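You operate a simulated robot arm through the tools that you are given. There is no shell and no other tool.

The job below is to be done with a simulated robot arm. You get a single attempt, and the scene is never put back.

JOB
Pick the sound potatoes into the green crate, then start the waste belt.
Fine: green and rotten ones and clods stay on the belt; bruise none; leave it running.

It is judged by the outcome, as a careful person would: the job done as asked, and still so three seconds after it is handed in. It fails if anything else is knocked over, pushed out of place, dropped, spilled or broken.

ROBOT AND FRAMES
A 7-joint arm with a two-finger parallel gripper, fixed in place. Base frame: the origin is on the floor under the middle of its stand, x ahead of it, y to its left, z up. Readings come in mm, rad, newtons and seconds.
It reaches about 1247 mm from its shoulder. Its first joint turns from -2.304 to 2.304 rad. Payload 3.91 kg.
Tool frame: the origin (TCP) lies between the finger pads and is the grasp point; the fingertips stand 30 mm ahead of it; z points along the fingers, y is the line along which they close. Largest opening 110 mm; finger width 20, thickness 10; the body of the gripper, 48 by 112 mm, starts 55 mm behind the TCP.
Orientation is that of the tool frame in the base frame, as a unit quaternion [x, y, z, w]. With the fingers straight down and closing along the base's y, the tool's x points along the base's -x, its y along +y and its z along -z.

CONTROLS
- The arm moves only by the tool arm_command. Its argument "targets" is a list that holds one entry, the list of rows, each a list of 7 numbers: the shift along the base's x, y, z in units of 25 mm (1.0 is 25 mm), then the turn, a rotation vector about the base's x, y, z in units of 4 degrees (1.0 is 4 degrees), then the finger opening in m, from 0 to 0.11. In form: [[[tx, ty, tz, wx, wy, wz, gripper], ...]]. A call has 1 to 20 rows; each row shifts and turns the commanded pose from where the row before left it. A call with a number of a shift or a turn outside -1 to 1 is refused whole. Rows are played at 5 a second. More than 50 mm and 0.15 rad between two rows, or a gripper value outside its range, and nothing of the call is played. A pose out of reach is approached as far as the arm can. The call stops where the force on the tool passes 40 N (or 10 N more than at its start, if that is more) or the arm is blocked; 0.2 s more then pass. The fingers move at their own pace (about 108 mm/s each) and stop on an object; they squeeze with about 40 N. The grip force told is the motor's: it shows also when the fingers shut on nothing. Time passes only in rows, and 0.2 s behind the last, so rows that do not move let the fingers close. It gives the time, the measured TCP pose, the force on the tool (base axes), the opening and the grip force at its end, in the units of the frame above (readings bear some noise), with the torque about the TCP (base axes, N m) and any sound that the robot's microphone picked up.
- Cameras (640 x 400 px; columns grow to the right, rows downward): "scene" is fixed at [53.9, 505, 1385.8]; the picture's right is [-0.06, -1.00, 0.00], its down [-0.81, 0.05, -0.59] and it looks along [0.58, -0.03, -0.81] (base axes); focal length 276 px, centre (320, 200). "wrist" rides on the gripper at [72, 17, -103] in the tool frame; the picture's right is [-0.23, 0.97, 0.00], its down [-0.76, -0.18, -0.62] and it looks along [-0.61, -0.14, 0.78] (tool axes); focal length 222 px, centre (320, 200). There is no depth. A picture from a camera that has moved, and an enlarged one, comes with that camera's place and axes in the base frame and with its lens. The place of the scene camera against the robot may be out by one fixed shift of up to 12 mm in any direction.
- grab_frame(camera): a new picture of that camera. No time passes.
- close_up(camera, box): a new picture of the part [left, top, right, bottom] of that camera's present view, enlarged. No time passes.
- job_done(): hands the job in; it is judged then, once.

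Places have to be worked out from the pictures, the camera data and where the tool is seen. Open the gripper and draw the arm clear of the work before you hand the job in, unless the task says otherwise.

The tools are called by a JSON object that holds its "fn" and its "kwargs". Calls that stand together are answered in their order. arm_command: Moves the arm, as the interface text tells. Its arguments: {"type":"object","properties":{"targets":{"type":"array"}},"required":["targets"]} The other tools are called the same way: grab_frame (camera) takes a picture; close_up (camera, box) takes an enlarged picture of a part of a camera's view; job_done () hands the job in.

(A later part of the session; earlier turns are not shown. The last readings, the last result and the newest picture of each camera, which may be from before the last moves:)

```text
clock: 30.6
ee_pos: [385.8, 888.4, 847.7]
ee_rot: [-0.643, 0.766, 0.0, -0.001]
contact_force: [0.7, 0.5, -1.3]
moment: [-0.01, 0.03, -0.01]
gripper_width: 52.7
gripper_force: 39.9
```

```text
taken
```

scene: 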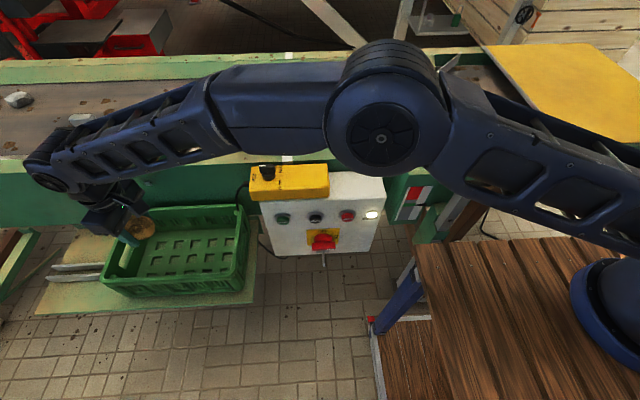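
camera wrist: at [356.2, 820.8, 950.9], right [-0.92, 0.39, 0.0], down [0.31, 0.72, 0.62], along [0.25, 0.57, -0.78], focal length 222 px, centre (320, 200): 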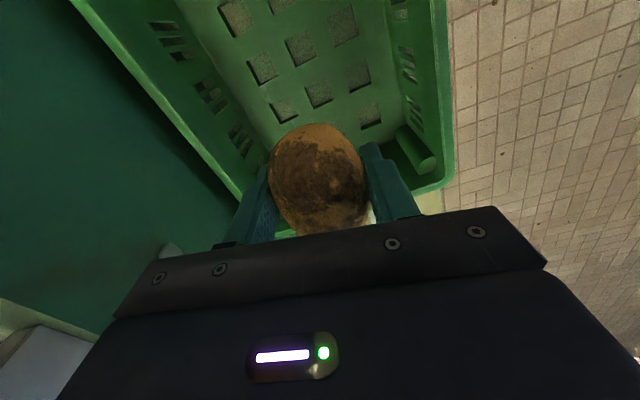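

The potato hangs inside the crate opening with good clearance on all sides. I lower 85 mm to about 40 mm above the estimated floor.

{"fn": "arm_command", "kwargs": {"targets": [[[0, 0, -0.7, 0, 0, 0, 0.05], [0, 0, -0.7, 0, 0, 0, 0.05], [0, 0, -0.7, 0, 0, 0, 0.05], [0, 0, -0.6, 0, 0, 0, 0.05], [0, 0, -0.5, 0, 0, 0, 0.05], [0, 0, -0.2, 0, 0, 0, 0.05]]]}}

{"fn": "grab_frame", "kwargs": {"camera": "wrist"}}

{"fn": "close_up", "kwargs": {"camera": "scene", "box": [60, 170, 260, 295]}}

```text
clock: 32.0
ee_pos: [384.9, 889.5, 761.0]
ee_rot: [-0.642, 0.766, 0.0, 0.0]
contact_force: [0.4, 0.2, -0.8]
moment: [-0.01, 0.03, -0.01]
gripper_width: 52.5
gripper_force: 40.6
```

```text
taken
camera wrist: at [355.6, 820.8, 864.6], right [-0.92, 0.39, 0.0], down [0.31, 0.72, 0.62], along [0.24, 0.57, -0.78], focal length 222 px, centre (320, 200)
```

wrist: 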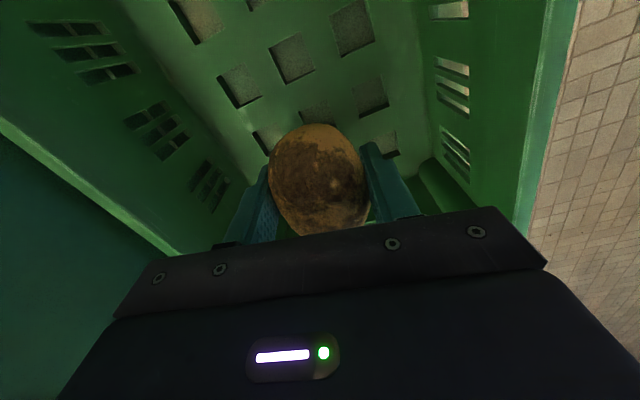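

```text
3.20 times, centred on (160, 232) of scene
camera zoom: at [53.9, 505.0, 1385.8], right [-0.06, -1.0, 0.0], down [-0.81, 0.05, -0.59], along [0.58, -0.03, -0.81], focal length 882 px, centre (832, 96)
```

zoom: 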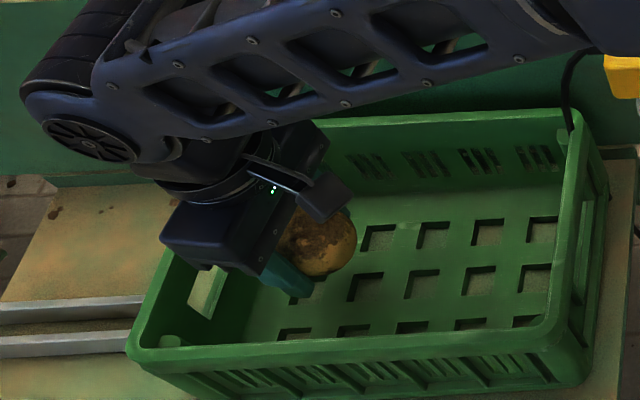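

The crate floor comes out at about z 660–680 from these two views. I lower 30 mm more, then continue in small steps while watching the force.

{"fn": "arm_command", "kwargs": {"targets": [[[0, 0, -0.4, 0, 0, 0, 0.05], [0, 0, -0.4, 0, 0, 0, 0.05], [0, 0, -0.3, 0, 0, 0, 0.05], [0, 0, -0.1, 0, 0, 0, 0.05]]]}}

{"fn": "close_up", "kwargs": {"camera": "scene", "box": [110, 205, 206, 265]}}

{"fn": "grab_frame", "kwargs": {"camera": "wrist"}}

```text
clock: 33.0
ee_pos: [387.1, 888.9, 731.2]
ee_rot: [-0.643, 0.766, 0.0, 0.0]
contact_force: [0.2, 1.2, -0.9]
moment: [-0.01, 0.0, -0.05]
gripper_width: 52.4
gripper_force: 40.1
```

```text
6.67 times, centred on (158, 235) of scene
camera zoom: at [53.9, 505.0, 1385.8], right [-0.06, -1.0, 0.0], down [-0.81, 0.05, -0.59], along [0.58, -0.03, -0.81], focal length 1837 px, centre (1400, -33)
```

zoom: 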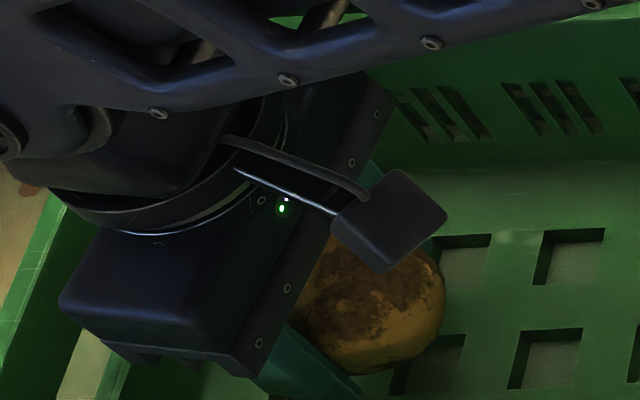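

```text
taken
camera wrist: at [356.1, 820.0, 834.5], right [-0.92, 0.39, 0.0], down [0.31, 0.72, 0.62], along [0.24, 0.57, -0.78], focal length 222 px, centre (320, 200)
```

wrist: 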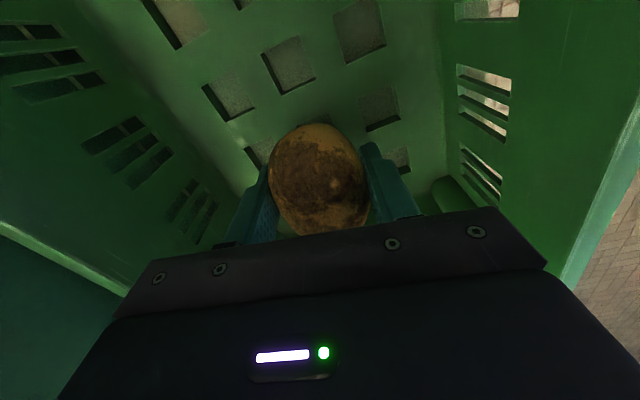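

No contact yet (force only the potato's weight). I continue down 12 mm in 4 mm steps.

{"fn": "arm_command", "kwargs": {"targets": [[[0, 0, -0.16, 0, 0, 0, 0.05], [0, 0, -0.16, 0, 0, 0, 0.05], [0, 0, -0.16, 0, 0, 0, 0.05]]]}}

{"fn": "close_up", "kwargs": {"camera": "wrist", "box": [220, 70, 444, 210]}}

```text
clock: 33.8
ee_pos: [385.4, 888.8, 720.0]
ee_rot: [-0.642, 0.767, 0.0, 0.0]
contact_force: [-0.5, -0.1, -0.4]
moment: [0.01, 0.06, 0.01]
gripper_width: 52.3
gripper_force: 39.7
```

```text
2.86 times, centred on (332, 140) of wrist
camera zoom: at [356.3, 819.9, 823.7], right [-0.92, 0.39, 0.0], down [0.31, 0.72, 0.62], along [0.25, 0.57, -0.78], focal length 635 px, centre (286, 371)
```

zoom: 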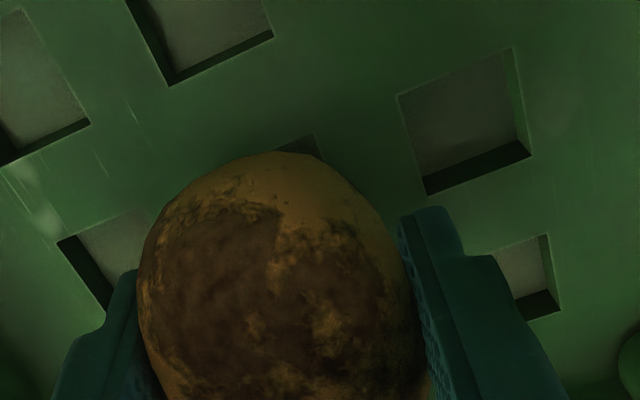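

Still free; the floor now estimates to about 667, so contact should come near TCP z ≈ 704. I go down another 10 mm in finer steps.

{"fn": "arm_command", "kwargs": {"targets": [[[0, 0, -0.12, 0, 0, 0, 0.05], [0, 0, -0.12, 0, 0, 0, 0.05], [0, 0, -0.08, 0, 0, 0, 0.05], [0, 0, -0.08, 0, 0, 0, 0.05]]]}}

```text
clock: 34.8
ee_pos: [387.1, 888.1, 710.0]
ee_rot: [-0.642, 0.766, 0.0, 0.0]
contact_force: [0.2, 0.2, -0.6]
moment: [0.0, -0.02, 0.01]
gripper_width: 52.9
gripper_force: 39.9
```

No contact at TCP z = 710. I continue with 2 mm steps, reading the force every 4 mm.

{"fn": "arm_command", "kwargs": {"targets": [[[0, 0, -0.08, 0, 0, 0, 0.05], [0, 0, -0.08, 0, 0, 0, 0.05]]]}}

{"fn": "close_up", "kwargs": {"camera": "wrist", "box": [220, 70, 444, 210]}}

{"fn": "close_up", "kwargs": {"camera": "scene", "box": [100, 195, 228, 275]}}

```text
clock: 35.4
ee_pos: [384.9, 887.9, 706.2]
ee_rot: [-0.643, 0.766, 0.001, 0.0]
contact_force: [-0.3, 1.1, -1.5]
moment: [-0.01, -0.01, -0.01]
gripper_width: 52.5
gripper_force: 40.3
```

```text
2.86 times, centred on (332, 140) of wrist
camera zoom: at [357.2, 820.4, 809.0], right [-0.92, 0.39, 0.0], down [0.31, 0.72, 0.62], along [0.24, 0.57, -0.78], focal length 635 px, centre (286, 371)
```

zoom: 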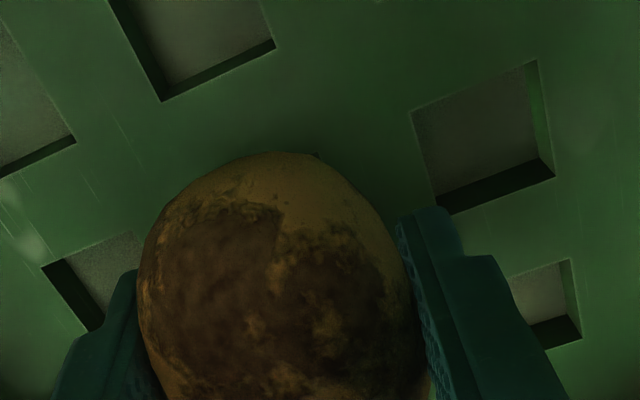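

```text
5.00 times, centred on (164, 235) of scene
camera zoom: at [53.9, 505.0, 1385.8], right [-0.06, -1.0, 0.0], down [-0.81, 0.05, -0.59], along [0.58, -0.03, -0.81], focal length 1378 px, centre (1100, 25)
```

zoom: 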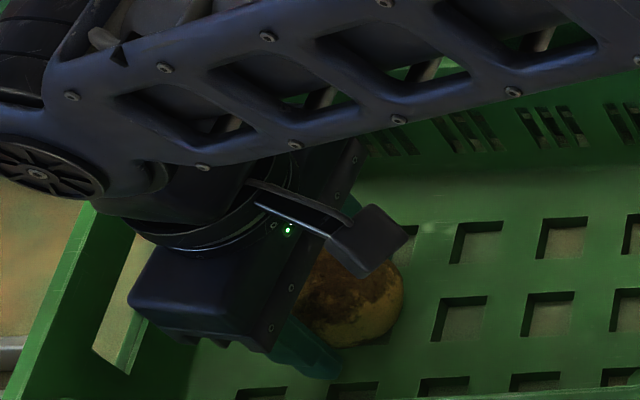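

Still hanging free by the force reading, with the floor estimated at about 669 — contact must be very near. I continue in 2 mm steps.

{"fn": "arm_command", "kwargs": {"targets": [[[0, 0, -0.08, 0, 0, 0, 0.05], [0, 0, -0.08, 0, 0, 0, 0.05]]]}}

```text
clock: 36.0
ee_pos: [387.0, 888.7, 702.4]
ee_rot: [-0.643, 0.766, 0.001, 0.0]
contact_force: [0.0, 0.3, 4.2]
moment: [0.01, -0.05, 0.01]
gripper_width: 52.2
gripper_force: 40.2
```

The force turned to +4 N: the potato rests on the crate floor at TCP z ≈ 702. I open the fingers gently.

{"fn": "arm_command", "kwargs": {"targets": [[[0, 0, 0, 0, 0, 0, 0.053], [0, 0, 0, 0, 0, 0, 0.055], [0, 0, 0, 0, 0, 0, 0.058], [0, 0, 0, 0, 0, 0, 0.064], [0, 0, 0, 0, 0, 0, 0.072], [0, 0, 0, 0, 0, 0, 0.078]]]}}

{"fn": "grab_frame", "kwargs": {"camera": "wrist"}}

```text
clock: 37.4
ee_pos: [386.2, 888.8, 702.1]
ee_rot: [-0.642, 0.766, -0.001, 0.001]
contact_force: [0.7, -0.2, 3.3]
moment: [-0.02, 0.0, 0.01]
gripper_width: 78.2
gripper_force: 0.4
```

```text
taken
camera wrist: at [356.9, 819.1, 805.3], right [-0.92, 0.39, 0.0], down [0.31, 0.72, 0.62], along [0.25, 0.57, -0.78], focal length 222 px, centre (320, 200)
```

wrist: 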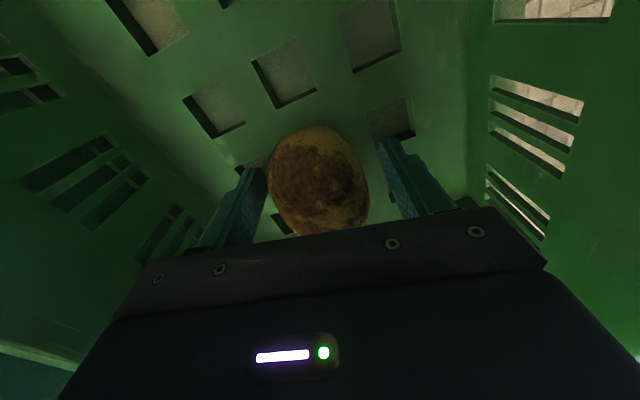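

A is lying free between the opened fingers (the small residual force is the fingertips touching the floor). I raise straight up, slowly at first.

{"fn": "arm_command", "kwargs": {"targets": [[[0, 0, 0.2, 0, 0, 0, 0.078], [0, 0, 0.4, 0, 0, 0, 0.078], [0, 0, 0.6, 0, 0, 0, 0.078], [0, 0, 0.8, 0, 0, 0, 0.078], [0, 0, 1, 0, 0, 0, 0.078], [0, 0, 1, 0, 0, 0, 0.078], [0, 0, 1, 0, 0, 0, 0.078], [0, 0, 1, 0, 0, 0, 0.078], [0, 0, 1, 0, 0, 0, 0.078], [0, 0, 1, 0, 0, 0, 0.078], [0, 0, 1, 0, 0, 0, 0.078], [0, 0, 1, 0, 0, 0, 0.078], [0, 0, 1, 0, 0, 0, 0.078], [0, 0, 1, 0, 0, 0, 0.078], [0, 0, 1, 0, 0, 0, 0.078], [0, 0, 1, 0, 0, 0, 0.078]]]}}

{"fn": "grab_frame", "kwargs": {"camera": "wrist"}}

{"fn": "close_up", "kwargs": {"camera": "scene", "box": [60, 170, 260, 295]}}

```text
clock: 40.8
ee_pos: [385.7, 888.5, 1050.6]
ee_rot: [-0.642, 0.767, 0.0, 0.0]
contact_force: [-0.5, -0.2, -0.5]
moment: [0.02, 0.01, 0.0]
gripper_width: 78.0
gripper_force: 0.1
```

```text
taken
camera wrist: at [356.4, 819.9, 1155.1], right [-0.92, 0.39, 0.0], down [0.31, 0.72, 0.62], along [0.24, 0.57, -0.78], focal length 222 px, centre (320, 200)
```

wrist: 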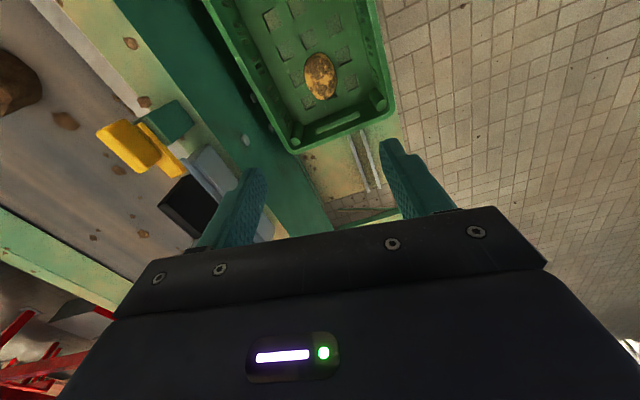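

```text
3.20 times, centred on (160, 232) of scene
camera zoom: at [53.9, 505.0, 1385.8], right [-0.06, -1.0, 0.0], down [-0.81, 0.05, -0.59], along [0.58, -0.03, -0.81], focal length 882 px, centre (832, 96)
```

zoom: 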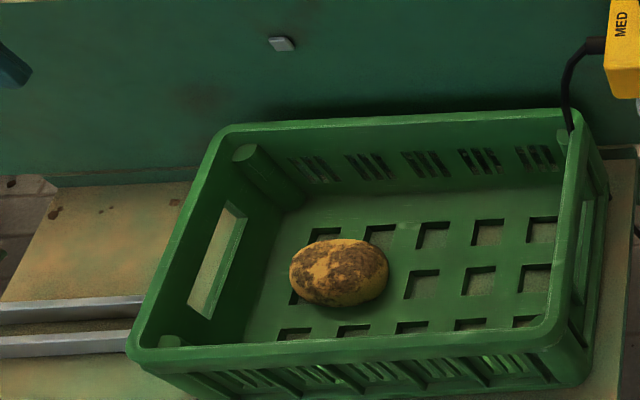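

A lies safely in the crate, which has room left for two more. I go back over the belt to potato B near (824, 647), passing well clear of the latch on the rail.

{"fn": "arm_command", "kwargs": {"targets": [[[0.6, -1, 0, 0, 0, 0, 0.09], [0.6, -1, 0, 0, 0, 0, 0.09], [0.6, -1, 0, 0, 0, 0, 0.09], [0.6, -1, 0, 0, 0, 0, 0.09], [0.6, -1, 0, 0, 0, 0, 0.09], [0.6, -1, 0, 0, 0, 0, 0.09], [0.99, -0.26, 0, 0, 0, 0, 0.09], [0.99, -0.26, 0, 0, 0, 0, 0.09], [0.99, -0.26, 0, 0, 0, 0, 0.09], [0.99, -0.26, 0, 0, 0, 0, 0.09], [0.99, -0.26, 0, 0, 0, 0, 0.09], [0.99, -0.26, 0, 0, 0, 0, 0.09], [0.99, -0.26, 0, 0, 0, 0, 0.09], [0.99, -0.26, 0, 0, 0, 0, 0.09], [0.99, -0.26, 0, 0, 0, 0, 0.09], [0.99, -0.26, 0, 0, 0, 0, 0.09], [0.99, -0.26, 0, 0, 0, 0, 0.09], [0.99, -0.26, 0, 0, 0, 0, 0.09], [0.99, -0.26, 0, 0, 0, 0, 0.09], [0.99, -0.26, 0, 0, 0, 0, 0.09]]]}}

{"fn": "grab_frame", "kwargs": {"camera": "wrist"}}

```text
clock: 45.0
ee_pos: [825.0, 649.0, 1050.9]
ee_rot: [-0.643, 0.766, 0.0, 0.0]
contact_force: [0.5, 0.2, 0.2]
moment: [-0.03, -0.03, -0.01]
gripper_width: 90.1
gripper_force: 0.0
```

```text
taken
camera wrist: at [795.9, 580.5, 1154.9], right [-0.92, 0.39, 0.0], down [0.31, 0.72, 0.62], along [0.24, 0.57, -0.78], focal length 222 px, centre (320, 200)
```

wrist: 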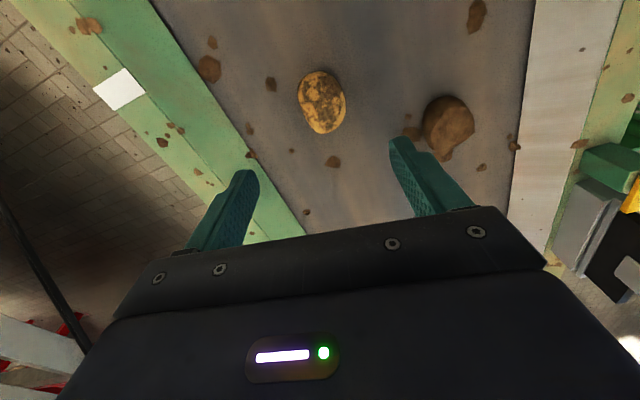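

B is nearly centred, about 5 mm toward −y of the tool, with its long axis along y like A. I correct that and come down to z ≈ 953.

{"fn": "arm_command", "kwargs": {"targets": [[[-0.04, -0.11, -0.6, 0, 0, 0, 0.09], [-0.04, -0.11, -0.8, 0, 0, 0, 0.09], [0, 0, -0.8, 0, 0, 0, 0.09], [0, 0, -0.8, 0, 0, 0, 0.09], [0, 0, -0.6, 0, 0, 0, 0.09], [0, 0, -0.3, 0, 0, 0, 0.09]]]}}

{"fn": "grab_frame", "kwargs": {"camera": "wrist"}}

```text
clock: 46.4
ee_pos: [823.3, 642.7, 954.2]
ee_rot: [-0.643, 0.766, 0.001, 0.0]
contact_force: [0.2, -0.2, 0.5]
moment: [0.03, -0.02, -0.01]
gripper_width: 90.0
gripper_force: 0.1
```

```text
taken
camera wrist: at [793.5, 574.8, 1058.8], right [-0.92, 0.39, 0.0], down [0.31, 0.72, 0.62], along [0.24, 0.57, -0.78], focal length 222 px, centre (320, 200)
```

wrist: 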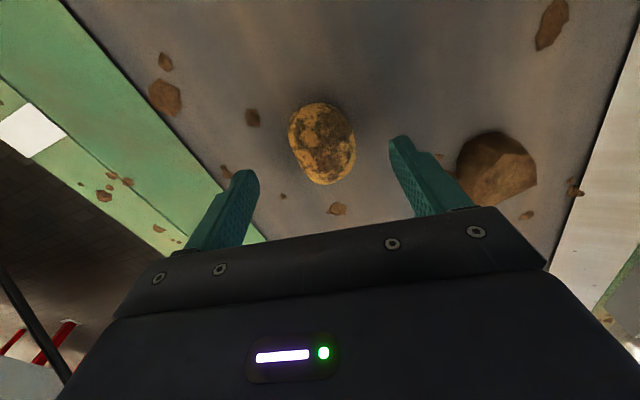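

B is centred between the fingers. I lower slowly to TCP z ≈ 898, as B is a little smaller than A.

{"fn": "arm_command", "kwargs": {"targets": [[[-0.04, 0, -0.5, 0, 0, 0, 0.09], [0, 0, -0.6, 0, 0, 0, 0.09], [0, 0, -0.6, 0, 0, 0, 0.09], [0, 0, -0.35, 0, 0, 0, 0.09], [0, 0, -0.2, 0, 0, 0, 0.09]]]}}

{"fn": "close_up", "kwargs": {"camera": "wrist", "box": [160, 70, 480, 270]}}

```text
clock: 47.6
ee_pos: [820.8, 640.3, 900.4]
ee_rot: [-0.643, 0.766, 0.0, 0.0]
contact_force: [-1.0, -3.0, 5.6]
moment: [-0.06, 0.31, 0.12]
gripper_width: 90.4
gripper_force: 0.7
```

```text
2.00 times, centred on (320, 170) of wrist
camera zoom: at [791.4, 572.6, 1003.3], right [-0.92, 0.39, 0.0], down [0.31, 0.72, 0.62], along [0.25, 0.57, -0.78], focal length 444 px, centre (320, 260)
```

zoom: 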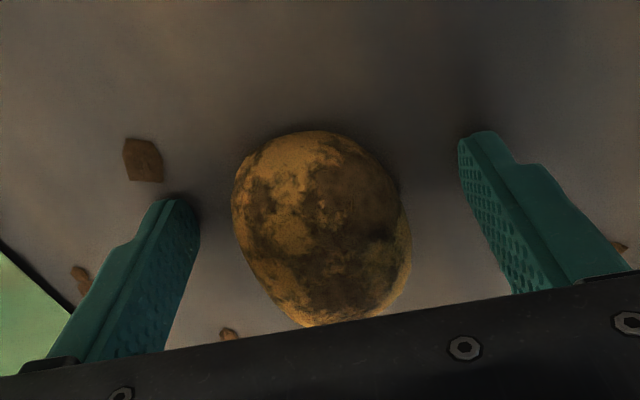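

A light 6 N touch at the near fingertip shows the belt is at about z 870 there. I raise 4 mm so nothing rubs, then close gently on B.

{"fn": "arm_command", "kwargs": {"targets": [[[0, 0, 0.2, 0, 0, 0, 0.09], [0, 0, 0, 0, 0, 0, 0.09]]]}}

{"fn": "close_up", "kwargs": {"camera": "wrist", "box": [160, 70, 480, 270]}}

```text
clock: 48.2
ee_pos: [820.6, 642.2, 904.0]
ee_rot: [-0.643, 0.766, 0.0, 0.0]
contact_force: [-0.2, 0.8, 0.0]
moment: [-0.03, -0.01, -0.03]
gripper_width: 90.1
gripper_force: 0.1
```

```text
2.00 times, centred on (320, 170) of wrist
camera zoom: at [791.4, 573.2, 1007.5], right [-0.92, 0.39, 0.0], down [0.31, 0.72, 0.62], along [0.24, 0.57, -0.78], focal length 444 px, centre (320, 260)
```

zoom: 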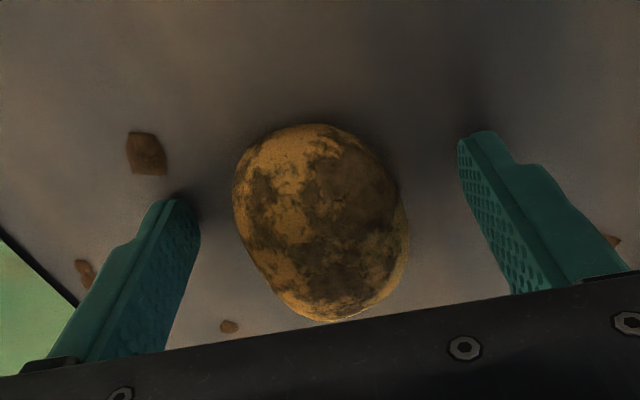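

Contact gone, B centred. I close in steps.

{"fn": "arm_command", "kwargs": {"targets": [[[0, 0, 0, 0, 0, 0, 0.075], [0, 0, 0, 0, 0, 0, 0.062], [0, 0, 0, 0, 0, 0, 0.056], [0, 0, 0, 0, 0, 0, 0.053], [0, 0, 0, 0, 0, 0, 0.051]]]}}

```text
clock: 49.4
ee_pos: [820.9, 642.0, 905.8]
ee_rot: [-0.642, 0.767, 0.0, 0.0]
contact_force: [0.7, 0.1, 0.6]
moment: [0.0, 0.01, 0.0]
gripper_width: 50.7
gripper_force: 0.0
```

Not touching yet at 51 mm; I close further in 1–2 mm steps.

{"fn": "arm_command", "kwargs": {"targets": [[[0, 0, 0, 0, 0, 0, 0.049], [0, 0, 0, 0, 0, 0, 0.047], [0, 0, 0, 0, 0, 0, 0.046]]]}}

{"fn": "close_up", "kwargs": {"camera": "wrist", "box": [160, 70, 480, 270]}}

```text
clock: 50.2
ee_pos: [822.1, 642.0, 903.7]
ee_rot: [-0.643, 0.766, 0.0, 0.0]
contact_force: [-0.6, 1.0, 0.1]
moment: [0.01, 0.01, -0.01]
gripper_width: 47.9
gripper_force: 40.4
```

```text
2.00 times, centred on (320, 170) of wrist
camera zoom: at [791.4, 573.2, 1007.7], right [-0.92, 0.39, 0.0], down [0.31, 0.72, 0.62], along [0.24, 0.57, -0.78], focal length 444 px, centre (320, 260)
```

zoom: 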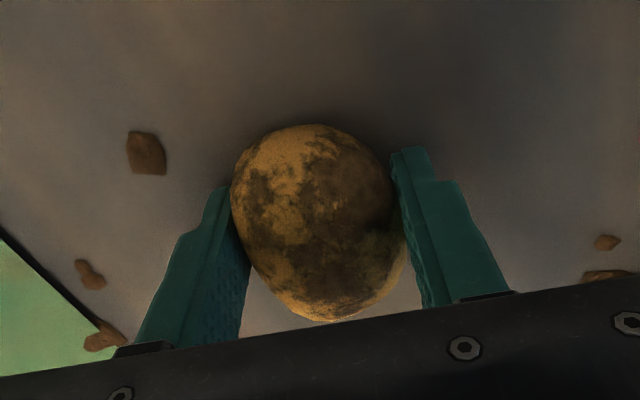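

B is gripped at 48 mm with the nominal force. I lift it slowly to carrying height.

{"fn": "arm_command", "kwargs": {"targets": [[[0, 0, 0.3, 0, 0, 0, 0.045], [0, 0, 0.5, 0, 0, 0, 0.045], [0, 0, 0.7, 0, 0, 0, 0.045], [0, 0, 0.7, 0, 0, 0, 0.045], [0, 0, 0.7, 0, 0, 0, 0.045], [0, 0, 0.7, 0, 0, 0, 0.045], [0, 0, 0.7, 0, 0, 0, 0.045], [0, 0, 0.7, 0, 0, 0, 0.045], [0, 0, 0.5, 0, 0, 0, 0.045], [0, 0, 0.3, 0, 0, 0, 0.045]]]}}

{"fn": "grab_frame", "kwargs": {"camera": "wrist"}}

{"fn": "close_up", "kwargs": {"camera": "scene", "box": [180, 10, 340, 110]}}

```text
clock: 52.4
ee_pos: [819.6, 642.1, 1049.2]
ee_rot: [-0.642, 0.766, 0.0, -0.001]
contact_force: [0.0, -0.2, -1.3]
moment: [-0.01, -0.02, -0.04]
gripper_width: 47.6
gripper_force: 40.1
```

```text
taken
camera wrist: at [790.2, 572.8, 1151.8], right [-0.92, 0.39, 0.0], down [0.31, 0.72, 0.62], along [0.25, 0.57, -0.78], focal length 222 px, centre (320, 200)
```

wrist: 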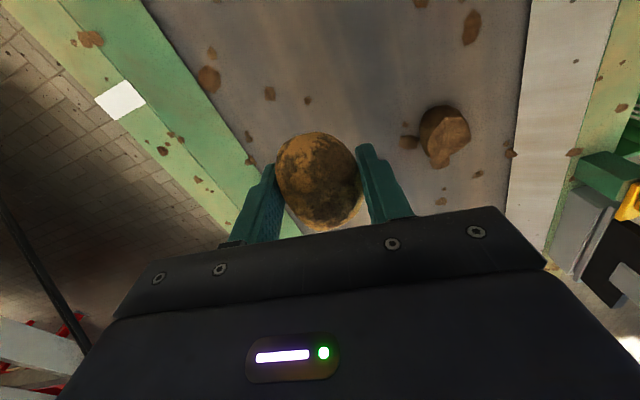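

```text
4.00 times, centred on (260, 60) of scene
camera zoom: at [53.9, 505.0, 1385.8], right [-0.06, -1.0, 0.0], down [-0.81, 0.05, -0.59], along [0.58, -0.03, -0.81], focal length 1102 px, centre (560, 760)
```

zoom: 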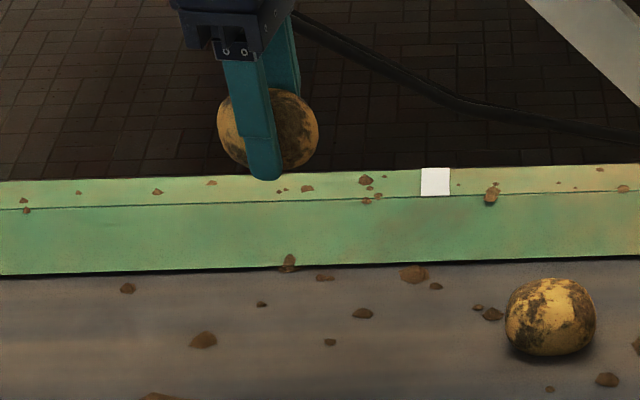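

B is held and sound on its lower side too. I carry it over the crate to about (364, 803), next to A.

{"fn": "arm_command", "kwargs": {"targets": [[[-0.5, 0.13, 0, 0, 0, 0, 0.045], [-0.99, 0.26, 0, 0, 0, 0, 0.045], [-0.99, 0.26, 0, 0, 0, 0, 0.045], [-0.99, 0.26, 0, 0, 0, 0, 0.045], [-0.99, 0.26, 0, 0, 0, 0, 0.045], [-0.99, 0.26, 0, 0, 0, 0, 0.045], [-0.99, 0.26, 0, 0, 0, 0, 0.045], [-0.99, 0.26, 0, 0, 0, 0, 0.045], [-0.99, 0.26, 0, 0, 0, 0, 0.045], [-0.99, 0.26, 0, 0, 0, 0, 0.045], [-0.99, 0.26, 0, 0, 0, 0, 0.045], [-0.99, 0.26, 0, 0, 0, 0, 0.045], [-0.99, 0.26, 0, 0, 0, 0, 0.045], [-0.99, 0.26, 0, 0, 0, 0, 0.045], [-0.9, 0.55, 0, 0, 0, 0, 0.045], [-0.9, 0.55, 0, 0, 0, 0, 0.045], [-0.9, 0.55, 0, 0, 0, 0, 0.045], [-0.9, 0.55, 0, 0, 0, 0, 0.045], [-0.9, 0.55, 0, 0, 0, 0, 0.045], [-0.35, 0.18, 0, 0, 0, 0, 0.045]]]}}

{"fn": "grab_frame", "kwargs": {"camera": "wrist"}}

{"fn": "grab_frame", "kwargs": {"camera": "scene"}}

```text
clock: 56.6
ee_pos: [364.1, 803.3, 1047.7]
ee_rot: [-0.644, 0.765, 0.0, 0.0]
contact_force: [0.9, 0.4, -0.5]
moment: [0.01, 0.03, -0.02]
gripper_width: 47.5
gripper_force: 39.9
```

```text
taken
camera wrist: at [334.9, 734.1, 1150.9], right [-0.92, 0.39, 0.0], down [0.31, 0.72, 0.62], along [0.24, 0.57, -0.78], focal length 222 px, centre (320, 200)
```

wrist: 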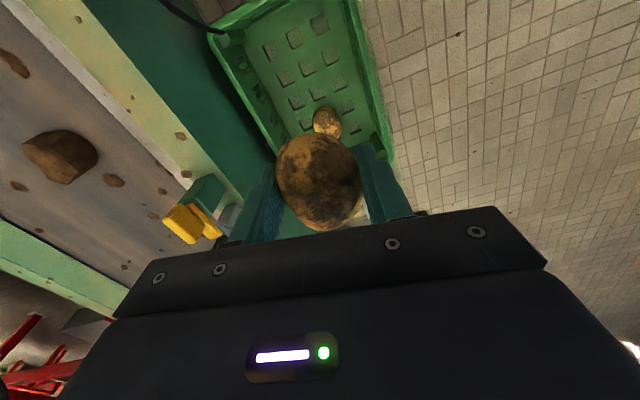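

```text
taken
```

scene: 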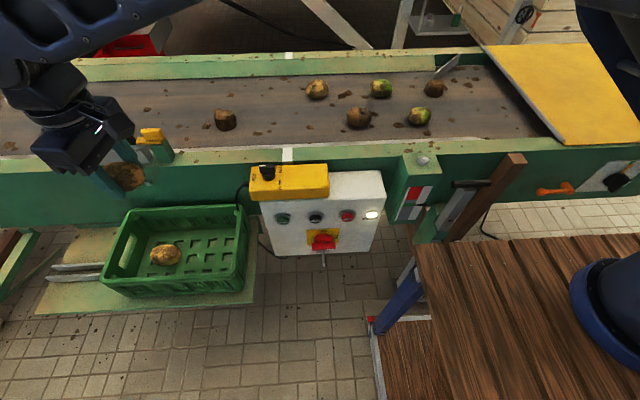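

A is seen where expected below. I lower B 200 mm and check the clearance to A and the walls.

{"fn": "arm_command", "kwargs": {"targets": [[[0, 0, -0.5, 0, 0, 0, 0.045], [0, 0, -0.9, 0, 0, 0, 0.045], [0, 0, -0.9, 0, 0, 0, 0.045], [0, 0, -0.9, 0, 0, 0, 0.045], [0, 0, -0.9, 0, 0, 0, 0.045], [0, 0, -0.9, 0, 0, 0, 0.045], [0, 0, -0.9, 0, 0, 0, 0.045], [0, 0, -0.9, 0, 0, 0, 0.045], [0, 0, -0.9, 0, 0, 0, 0.045], [0, 0, -0.9, 0, 0, 0, 0.045], [0, 0, -0.9, 0, 0, 0, 0.045], [0, 0, -0.9, 0, 0, 0, 0.045], [0, 0, -0.4, 0, 0, 0, 0.045]]]}}

{"fn": "grab_frame", "kwargs": {"camera": "wrist"}}

{"fn": "close_up", "kwargs": {"camera": "scene", "box": [60, 170, 260, 295]}}

```text
clock: 59.4
ee_pos: [363.6, 800.3, 777.2]
ee_rot: [-0.643, 0.766, 0.0, 0.001]
contact_force: [0.1, 0.6, -0.4]
moment: [0.01, 0.01, -0.02]
gripper_width: 47.8
gripper_force: 39.7
```

```text
taken
camera wrist: at [334.3, 732.4, 880.1], right [-0.92, 0.39, 0.0], down [0.31, 0.72, 0.62], along [0.25, 0.57, -0.78], focal length 222 px, centre (320, 200)
```

wrist: 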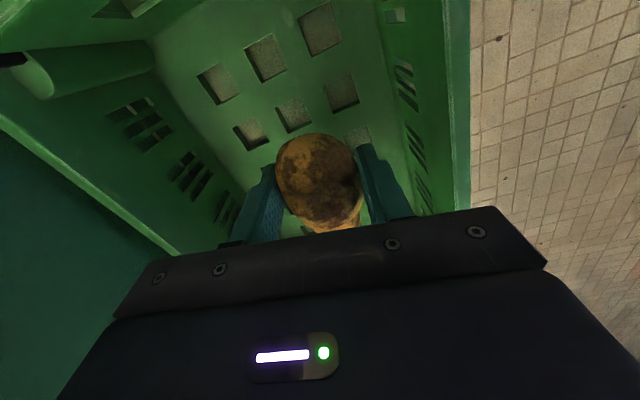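

```text
3.20 times, centred on (160, 232) of scene
camera zoom: at [53.9, 505.0, 1385.8], right [-0.06, -1.0, 0.0], down [-0.81, 0.05, -0.59], along [0.58, -0.03, -0.81], focal length 882 px, centre (832, 96)
```

zoom: 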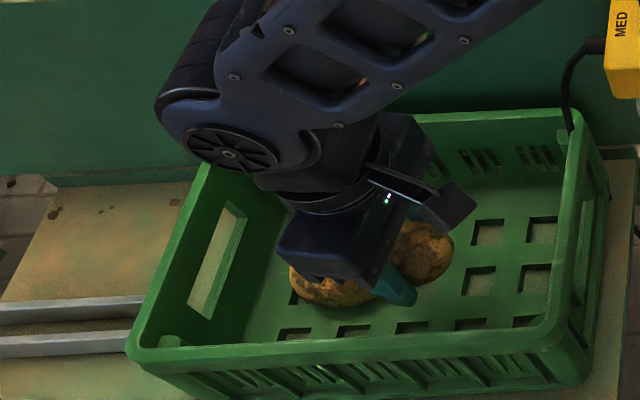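

B is just above A's top height with about 13 mm from A's end and 14 mm of gripper clearance to the crate's near wall. I lower to about 6 mm above the floor.

{"fn": "arm_command", "kwargs": {"targets": [[[0, 0, -0.5, 0, 0, 0, 0.045], [0, 0, -0.5, 0, 0, 0, 0.045], [0, 0, -0.5, 0, 0, 0, 0.045], [0, 0, -0.4, 0, 0, 0, 0.045], [0, 0, -0.3, 0, 0, 0, 0.045], [0, 0, -0.2, 0, 0, 0, 0.045], [0, 0, -0.1, 0, 0, 0, 0.045]]]}}

{"fn": "close_up", "kwargs": {"camera": "wrist", "box": [180, 70, 468, 250]}}

```text
clock: 61.0
ee_pos: [363.1, 804.6, 717.2]
ee_rot: [-0.642, 0.767, -0.001, -0.001]
contact_force: [-0.7, 0.2, -1.2]
moment: [0.0, 0.01, 0.03]
gripper_width: 47.6
gripper_force: 39.9
```

```text
2.22 times, centred on (324, 160) of wrist
camera zoom: at [334.5, 734.7, 819.6], right [-0.92, 0.39, 0.0], down [0.31, 0.72, 0.62], along [0.24, 0.57, -0.78], focal length 494 px, centre (311, 289)
```

zoom: 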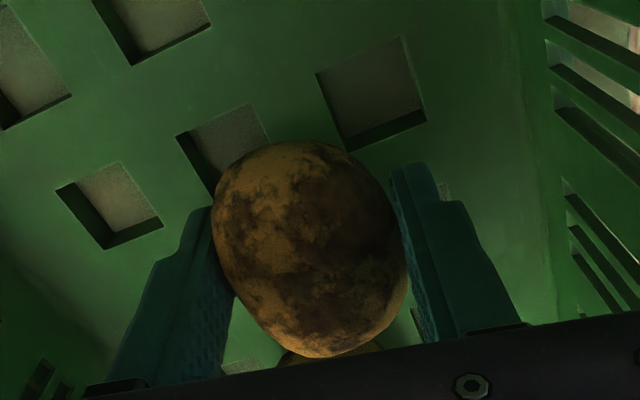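

Still free, with A just behind it. I continue in 2 mm steps.

{"fn": "arm_command", "kwargs": {"targets": [[[0, 0, -0.1, 0, 0, 0, 0.045], [0, 0, -0.08, 0, 0, 0, 0.045], [0, 0, -0.08, 0, 0, 0, 0.045]]]}}

```text
clock: 61.8
ee_pos: [362.8, 803.0, 708.8]
ee_rot: [-0.643, 0.766, 0.0, 0.0]
contact_force: [-0.5, 0.0, -1.6]
moment: [0.0, -0.01, 0.0]
gripper_width: 47.6
gripper_force: 40.1
```

{"fn": "arm_command", "kwargs": {"targets": [[[0, 0, -0.08, 0, 0, 0, 0.045]]]}}

```text
clock: 62.2
ee_pos: [362.7, 803.0, 708.5]
ee_rot: [-0.643, 0.766, 0.0, 0.0]
contact_force: [0.5, -0.6, -1.3]
moment: [-0.02, 0.0, 0.02]
gripper_width: 47.9
gripper_force: 39.5
```

No contact yet (force still just the weight). One more 2 mm step.

{"fn": "arm_command", "kwargs": {"targets": [[[0, 0, -0.08, 0, 0, 0, 0.045]]]}}

```text
clock: 62.6
ee_pos: [362.8, 803.5, 706.1]
ee_rot: [-0.643, 0.766, -0.001, 0.0]
contact_force: [0.0, -1.3, 4.0]
moment: [-0.03, -0.03, -0.01]
gripper_width: 47.6
gripper_force: 39.9
```

B touches the crate floor with about 5 N. I open gently to 68 mm, leaving room to A and the wall.

{"fn": "arm_command", "kwargs": {"targets": [[[0, 0, 0, 0, 0, 0, 0.0485], [0, 0, 0, 0, 0, 0, 0.05], [0, 0, 0, 0, 0, 0, 0.053], [0, 0, 0, 0, 0, 0, 0.058], [0, 0, 0, 0, 0, 0, 0.064], [0, 0, 0, 0, 0, 0, 0.07]]]}}

{"fn": "close_up", "kwargs": {"camera": "wrist", "box": [180, 70, 468, 250]}}

```text
clock: 64.0
ee_pos: [362.3, 802.7, 706.2]
ee_rot: [-0.643, 0.766, 0.0, 0.0]
contact_force: [-0.4, 0.0, -0.3]
moment: [0.02, -0.01, 0.0]
gripper_width: 69.9
gripper_force: 0.0
```

```text
2.22 times, centred on (324, 160) of wrist
camera zoom: at [333.8, 734.3, 809.3], right [-0.92, 0.39, 0.0], down [0.31, 0.72, 0.62], along [0.24, 0.57, -0.78], focal length 494 px, centre (311, 289)
```

zoom: 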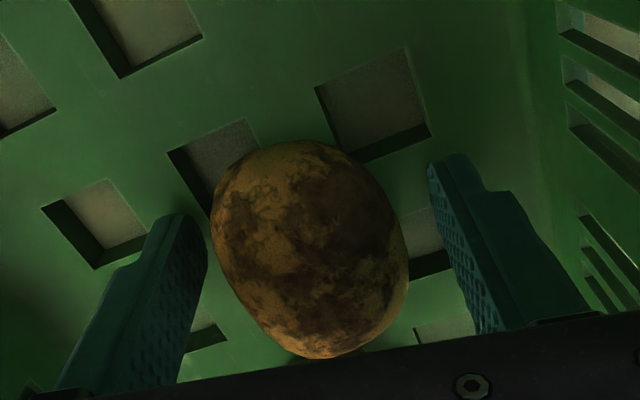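

B rests free on the floor. I rise straight up, slowly at first, then check the crate.

{"fn": "arm_command", "kwargs": {"targets": [[[0, 0, 0.2, 0, 0, 0, 0.07], [0, 0, 0.4, 0, 0, 0, 0.07], [0, 0, 0.6, 0, 0, 0, 0.07], [0, 0, 0.8, 0, 0, 0, 0.07], [0, 0, 1, 0, 0, 0, 0.07], [0, 0, 1, 0, 0, 0, 0.07], [0, 0, 1, 0, 0, 0, 0.07], [0, 0, 1, 0, 0, 0, 0.07], [0, 0, 1, 0, 0, 0, 0.07], [0, 0, 1, 0, 0, 0, 0.07], [0, 0, 1, 0, 0, 0, 0.07], [0, 0, 1, 0, 0, 0, 0.07], [0, 0, 1, 0, 0, 0, 0.07], [0, 0, 1, 0, 0, 0, 0.07], [0, 0, 1, 0, 0, 0, 0.07], [0, 0, 0.8, 0, 0, 0, 0.07]]]}}

{"fn": "grab_frame", "kwargs": {"camera": "wrist"}}

{"fn": "close_up", "kwargs": {"camera": "scene", "box": [60, 170, 260, 295]}}

```text
clock: 67.4
ee_pos: [363.7, 803.2, 1051.2]
ee_rot: [-0.643, 0.766, 0.0, 0.0]
contact_force: [0.0, -0.2, -0.8]
moment: [-0.01, -0.01, 0.01]
gripper_width: 70.3
gripper_force: 0.2
```

```text
taken
camera wrist: at [334.8, 734.8, 1153.6], right [-0.92, 0.39, 0.0], down [0.31, 0.72, 0.62], along [0.24, 0.57, -0.78], focal length 222 px, centre (320, 200)
```

wrist: 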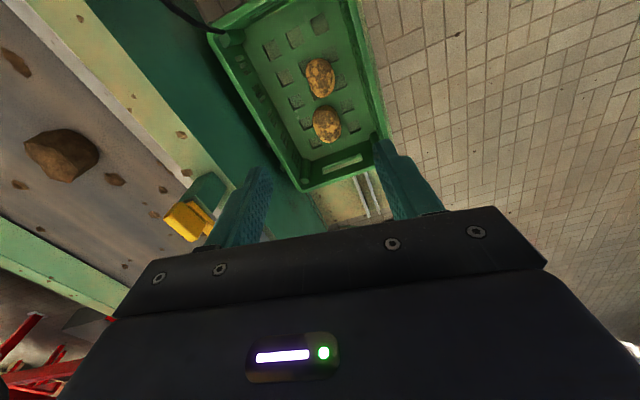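

```text
3.20 times, centred on (160, 232) of scene
camera zoom: at [53.9, 505.0, 1385.8], right [-0.06, -1.0, 0.0], down [-0.81, 0.05, -0.59], along [0.58, -0.03, -0.81], focal length 882 px, centre (832, 96)
```

zoom: 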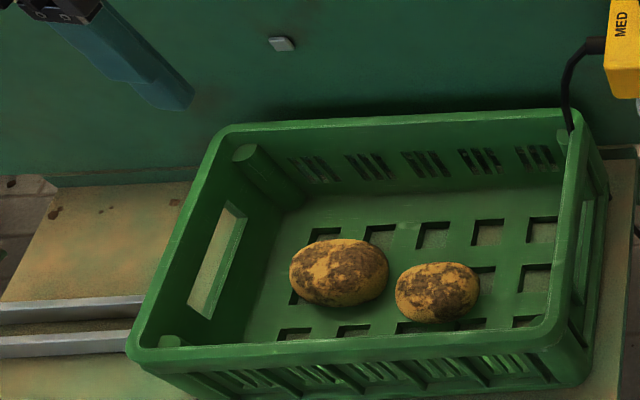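

A and B lie side by side in the crate. Now I go to potato C near (824, 458), again at carrying height.

{"fn": "arm_command", "kwargs": {"targets": [[[0.97, -0.726, 0, 0, 0, 0, 0.09], [0.97, -0.726, 0, 0, 0, 0, 0.09], [0.97, -0.726, 0, 0, 0, 0, 0.09], [0.97, -0.726, 0, 0, 0, 0, 0.09], [0.97, -0.726, 0, 0, 0, 0, 0.09], [0.97, -0.726, 0, 0, 0, 0, 0.09], [0.97, -0.726, 0, 0, 0, 0, 0.09], [0.97, -0.726, 0, 0, 0, 0, 0.09], [0.97, -0.726, 0, 0, 0, 0, 0.09], [0.97, -0.726, 0, 0, 0, 0, 0.09], [0.97, -0.726, 0, 0, 0, 0, 0.09], [0.97, -0.726, 0, 0, 0, 0, 0.09], [0.97, -0.726, 0, 0, 0, 0, 0.09], [0.97, -0.726, 0, 0, 0, 0, 0.09], [0.97, -0.726, 0, 0, 0, 0, 0.09], [0.97, -0.726, 0, 0, 0, 0, 0.09], [0.97, -0.726, 0, 0, 0, 0, 0.09], [0.97, -0.726, 0, 0, 0, 0, 0.09], [0.97, -0.726, 0, 0, 0, 0, 0.09]]]}}

{"fn": "grab_frame", "kwargs": {"camera": "wrist"}}

```text
clock: 71.4
ee_pos: [822.0, 458.3, 1050.3]
ee_rot: [-0.643, 0.766, 0.001, 0.0]
contact_force: [-1.3, 0.6, 0.0]
moment: [-0.03, -0.05, 0.0]
gripper_width: 89.8
gripper_force: 0.1
```

```text
taken
camera wrist: at [793.4, 390.5, 1153.9], right [-0.92, 0.39, 0.0], down [0.31, 0.72, 0.62], along [0.24, 0.57, -0.78], focal length 222 px, centre (320, 200)
```

wrist: 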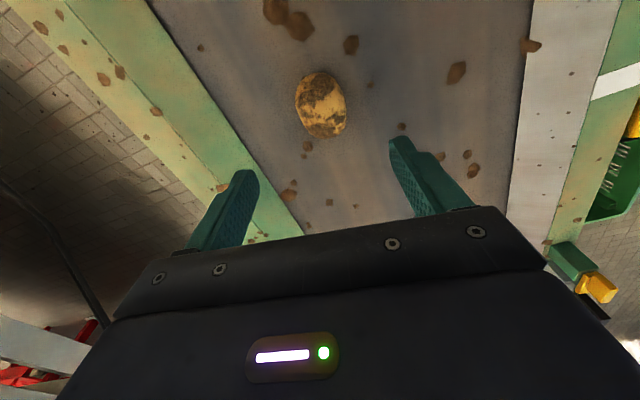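

C is about 4 mm toward −y of the tool and oriented like the others. I check for crumbs where the fingertips will come down.

{"fn": "close_up", "kwargs": {"camera": "wrist", "box": [220, 40, 444, 180]}}

```text
2.86 times, centred on (332, 110) of wrist
camera zoom: at [793.4, 390.5, 1153.9], right [-0.92, 0.39, 0.0], down [0.31, 0.72, 0.62], along [0.24, 0.57, -0.78], focal length 635 px, centre (286, 457)
```

zoom: 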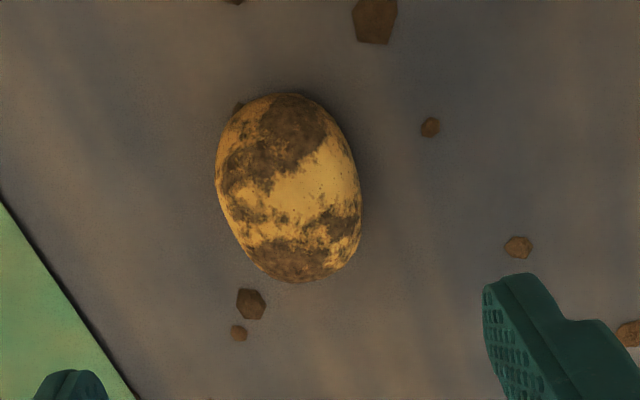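

A small crumb lies near (763, 463), just outside where the near finger would land, so I use an 82 mm opening. I shift 4 mm and come down to z ≈ 953.

{"fn": "arm_command", "kwargs": {"targets": [[[-0.03, -0.09, -0.6, 0, 0, 0, 0.082], [-0.03, -0.08, -0.8, 0, 0, 0, 0.082], [0, 0, -0.8, 0, 0, 0, 0.082], [0, 0, -0.8, 0, 0, 0, 0.082], [0, 0, -0.6, 0, 0, 0, 0.082], [0, 0, -0.3, 0, 0, 0, 0.082]]]}}

{"fn": "close_up", "kwargs": {"camera": "wrist", "box": [160, 70, 480, 270]}}

```text
clock: 72.8
ee_pos: [822.3, 453.9, 952.8]
ee_rot: [-0.643, 0.766, 0.0, 0.0]
contact_force: [-0.8, -0.1, -0.2]
moment: [0.01, 0.0, 0.01]
gripper_width: 82.1
gripper_force: 0.0
```

```text
2.00 times, centred on (320, 170) of wrist
camera zoom: at [792.0, 385.9, 1056.0], right [-0.92, 0.39, 0.0], down [0.31, 0.72, 0.62], along [0.25, 0.57, -0.78], focal length 444 px, centre (320, 260)
```

zoom: 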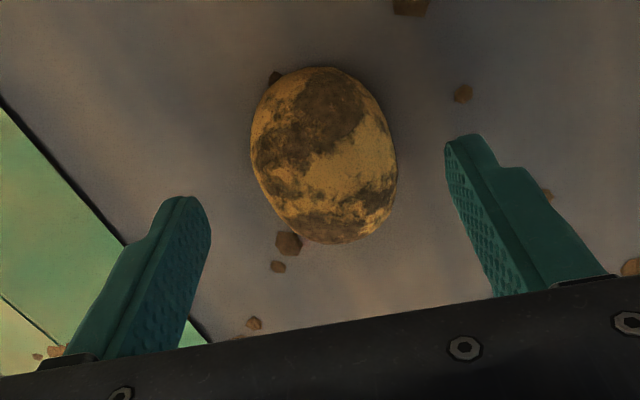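

C is centred and the crumb stays about 6 mm outside the near finger. I lower to TCP z ≈ 903.

{"fn": "arm_command", "kwargs": {"targets": [[[0, 0.03, -0.5, 0, 0, 0, 0.082], [0, 0.03, -0.6, 0, 0, 0, 0.082], [0, 0, -0.5, 0, 0, 0, 0.082], [0, 0, -0.3, 0, 0, 0, 0.082], [0, 0, -0.1, 0, 0, 0, 0.082]]]}}

{"fn": "close_up", "kwargs": {"camera": "wrist", "box": [160, 70, 480, 270]}}

```text
clock: 74.0
ee_pos: [821.8, 457.2, 903.0]
ee_rot: [-0.643, 0.766, 0.0, 0.0]
contact_force: [0.3, 0.3, 0.3]
moment: [0.01, 0.0, 0.04]
gripper_width: 82.1
gripper_force: 0.0
```

```text
2.00 times, centred on (320, 170) of wrist
camera zoom: at [792.6, 388.4, 1006.0], right [-0.92, 0.39, 0.0], down [0.31, 0.72, 0.62], along [0.24, 0.57, -0.78], focal length 444 px, centre (320, 260)
```

zoom: 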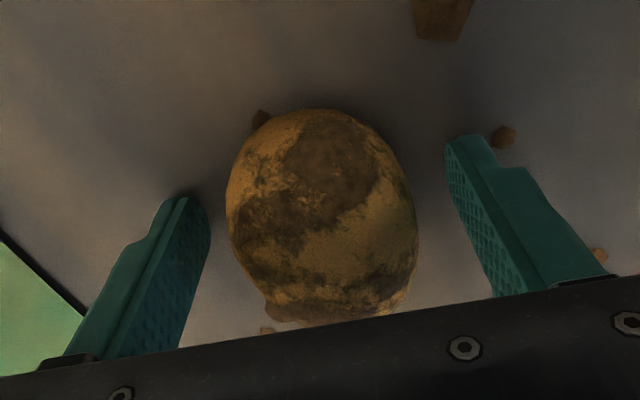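

No contact, C sits between the pads and the crumb stays outside. I close in steps.

{"fn": "arm_command", "kwargs": {"targets": [[[0, 0, 0, 0, 0, 0, 0.07], [0, 0, 0, 0, 0, 0, 0.062], [0, 0, 0, 0, 0, 0, 0.057], [0, 0, 0, 0, 0, 0, 0.054], [0, 0, 0, 0, 0, 0, 0.052]]]}}

```text
clock: 75.2
ee_pos: [821.7, 457.4, 902.7]
ee_rot: [-0.643, 0.766, 0.0, 0.0]
contact_force: [-0.8, 0.1, 0.6]
moment: [0.05, 0.06, 0.01]
gripper_width: 53.1
gripper_force: 31.0
```

C is gripped at 53 mm. I lift it slowly to carrying height.

{"fn": "arm_command", "kwargs": {"targets": [[[0, 0, 0, 0, 0, 0, 0.051], [0, 0, 0.3, 0, 0, 0, 0.05], [0, 0, 0.5, 0, 0, 0, 0.05], [0, 0, 0.7, 0, 0, 0, 0.05], [0, 0, 0.7, 0, 0, 0, 0.05], [0, 0, 0.7, 0, 0, 0, 0.05], [0, 0, 0.7, 0, 0, 0, 0.05], [0, 0, 0.7, 0, 0, 0, 0.05], [0, 0, 0.7, 0, 0, 0, 0.05], [0, 0, 0.5, 0, 0, 0, 0.05], [0, 0, 0.3, 0, 0, 0, 0.05]]]}}

{"fn": "grab_frame", "kwargs": {"camera": "wrist"}}

{"fn": "close_up", "kwargs": {"camera": "scene", "box": [240, 10, 400, 110]}}

```text
clock: 77.6
ee_pos: [819.8, 454.5, 1046.6]
ee_rot: [-0.643, 0.766, 0.0, 0.0]
contact_force: [0.5, -0.8, -1.0]
moment: [-0.04, -0.03, -0.02]
gripper_width: 52.6
gripper_force: 40.2
```

```text
taken
camera wrist: at [791.0, 386.5, 1150.4], right [-0.92, 0.39, 0.0], down [0.31, 0.72, 0.62], along [0.24, 0.57, -0.78], focal length 222 px, centre (320, 200)
```

wrist: 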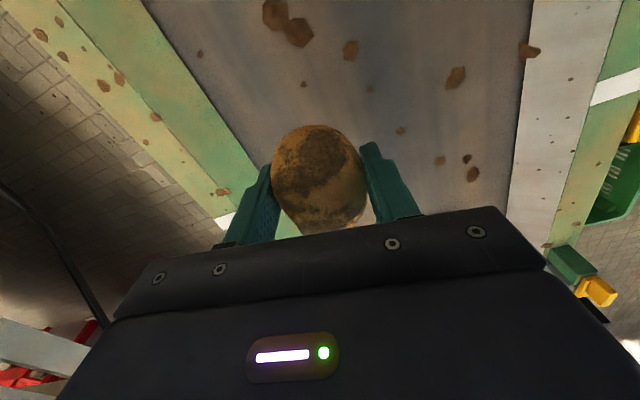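

```text
4.00 times, centred on (320, 60) of scene
camera zoom: at [53.9, 505.0, 1385.8], right [-0.06, -1.0, 0.0], down [-0.81, 0.05, -0.59], along [0.58, -0.03, -0.81], focal length 1102 px, centre (320, 760)
```

zoom: 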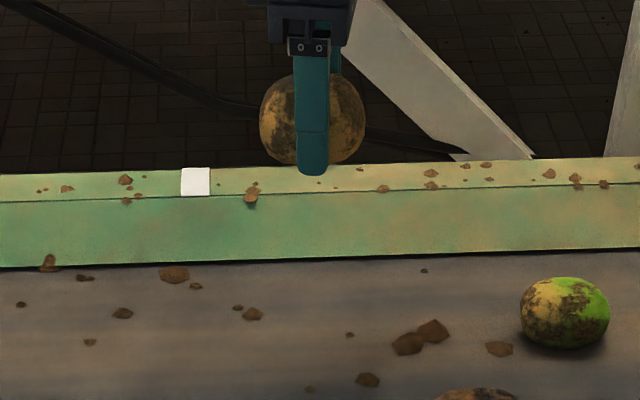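

C is held and looks sound underneath as well. I carry it over the remaining free part of the crate at about (412, 742).

{"fn": "arm_command", "kwargs": {"targets": [[[-0.5, 0.35, 0, 0, 0, 0, 0.05], [-0.99, 0.7, 0, 0, 0, 0, 0.05], [-0.99, 0.7, 0, 0, 0, 0, 0.05], [-0.99, 0.7, 0, 0, 0, 0, 0.05], [-0.99, 0.7, 0, 0, 0, 0, 0.05], [-0.99, 0.7, 0, 0, 0, 0, 0.05], [-0.99, 0.7, 0, 0, 0, 0, 0.05], [-0.99, 0.7, 0, 0, 0, 0, 0.05], [-0.99, 0.7, 0, 0, 0, 0, 0.05], [-0.99, 0.7, 0, 0, 0, 0, 0.05], [-0.99, 0.7, 0, 0, 0, 0, 0.05], [-0.99, 0.7, 0, 0, 0, 0, 0.05], [-0.99, 0.7, 0, 0, 0, 0, 0.05], [-0.99, 0.7, 0, 0, 0, 0, 0.05], [-0.99, 0.7, 0, 0, 0, 0, 0.05], [-0.99, 0.7, 0, 0, 0, 0, 0.05], [-0.97, 0.65, 0, 0, 0, 0, 0.05]]]}}

{"fn": "grab_frame", "kwargs": {"camera": "wrist"}}

{"fn": "grab_frame", "kwargs": {"camera": "scene"}}

```text
clock: 81.2
ee_pos: [413.6, 747.6, 1048.4]
ee_rot: [-0.642, 0.767, 0.0, 0.0]
contact_force: [1.1, -0.4, -1.8]
moment: [0.02, 0.04, 0.05]
gripper_width: 52.3
gripper_force: 40.2
```

```text
taken
camera wrist: at [383.5, 677.8, 1152.9], right [-0.92, 0.39, 0.0], down [0.31, 0.72, 0.62], along [0.25, 0.57, -0.78], focal length 222 px, centre (320, 200)
```

wrist: 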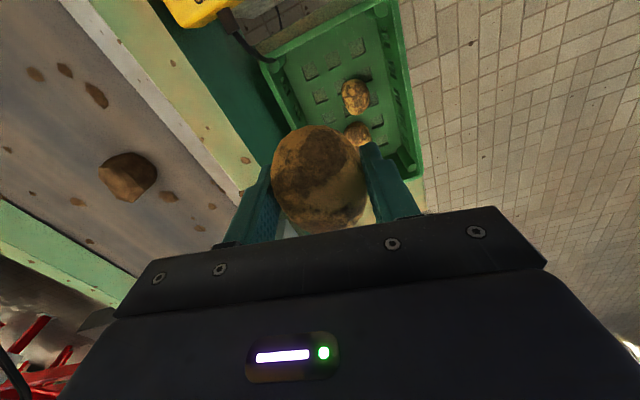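

```text
taken
```

scene: 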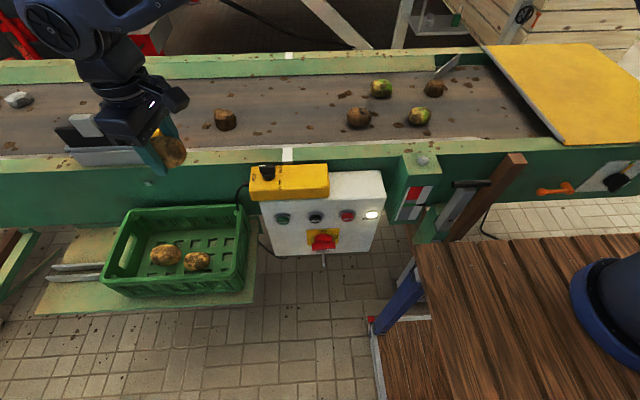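

C hangs at (414, 748). Before lowering I measure the crate's belt-side wall here more closely, since the gripper body must fit inside the rim.

{"fn": "close_up", "kwargs": {"camera": "wrist", "box": [230, 0, 454, 140]}}

```text
2.86 times, centred on (342, 70) of wrist
camera zoom: at [383.5, 677.8, 1152.9], right [-0.92, 0.39, 0.0], down [0.31, 0.72, 0.62], along [0.25, 0.57, -0.78], focal length 635 px, centre (257, 571)
```

zoom: 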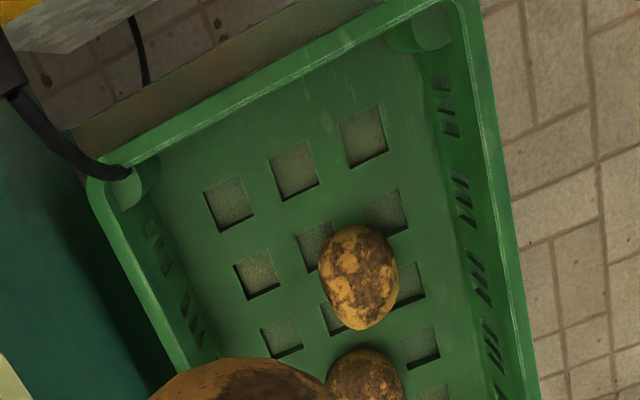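

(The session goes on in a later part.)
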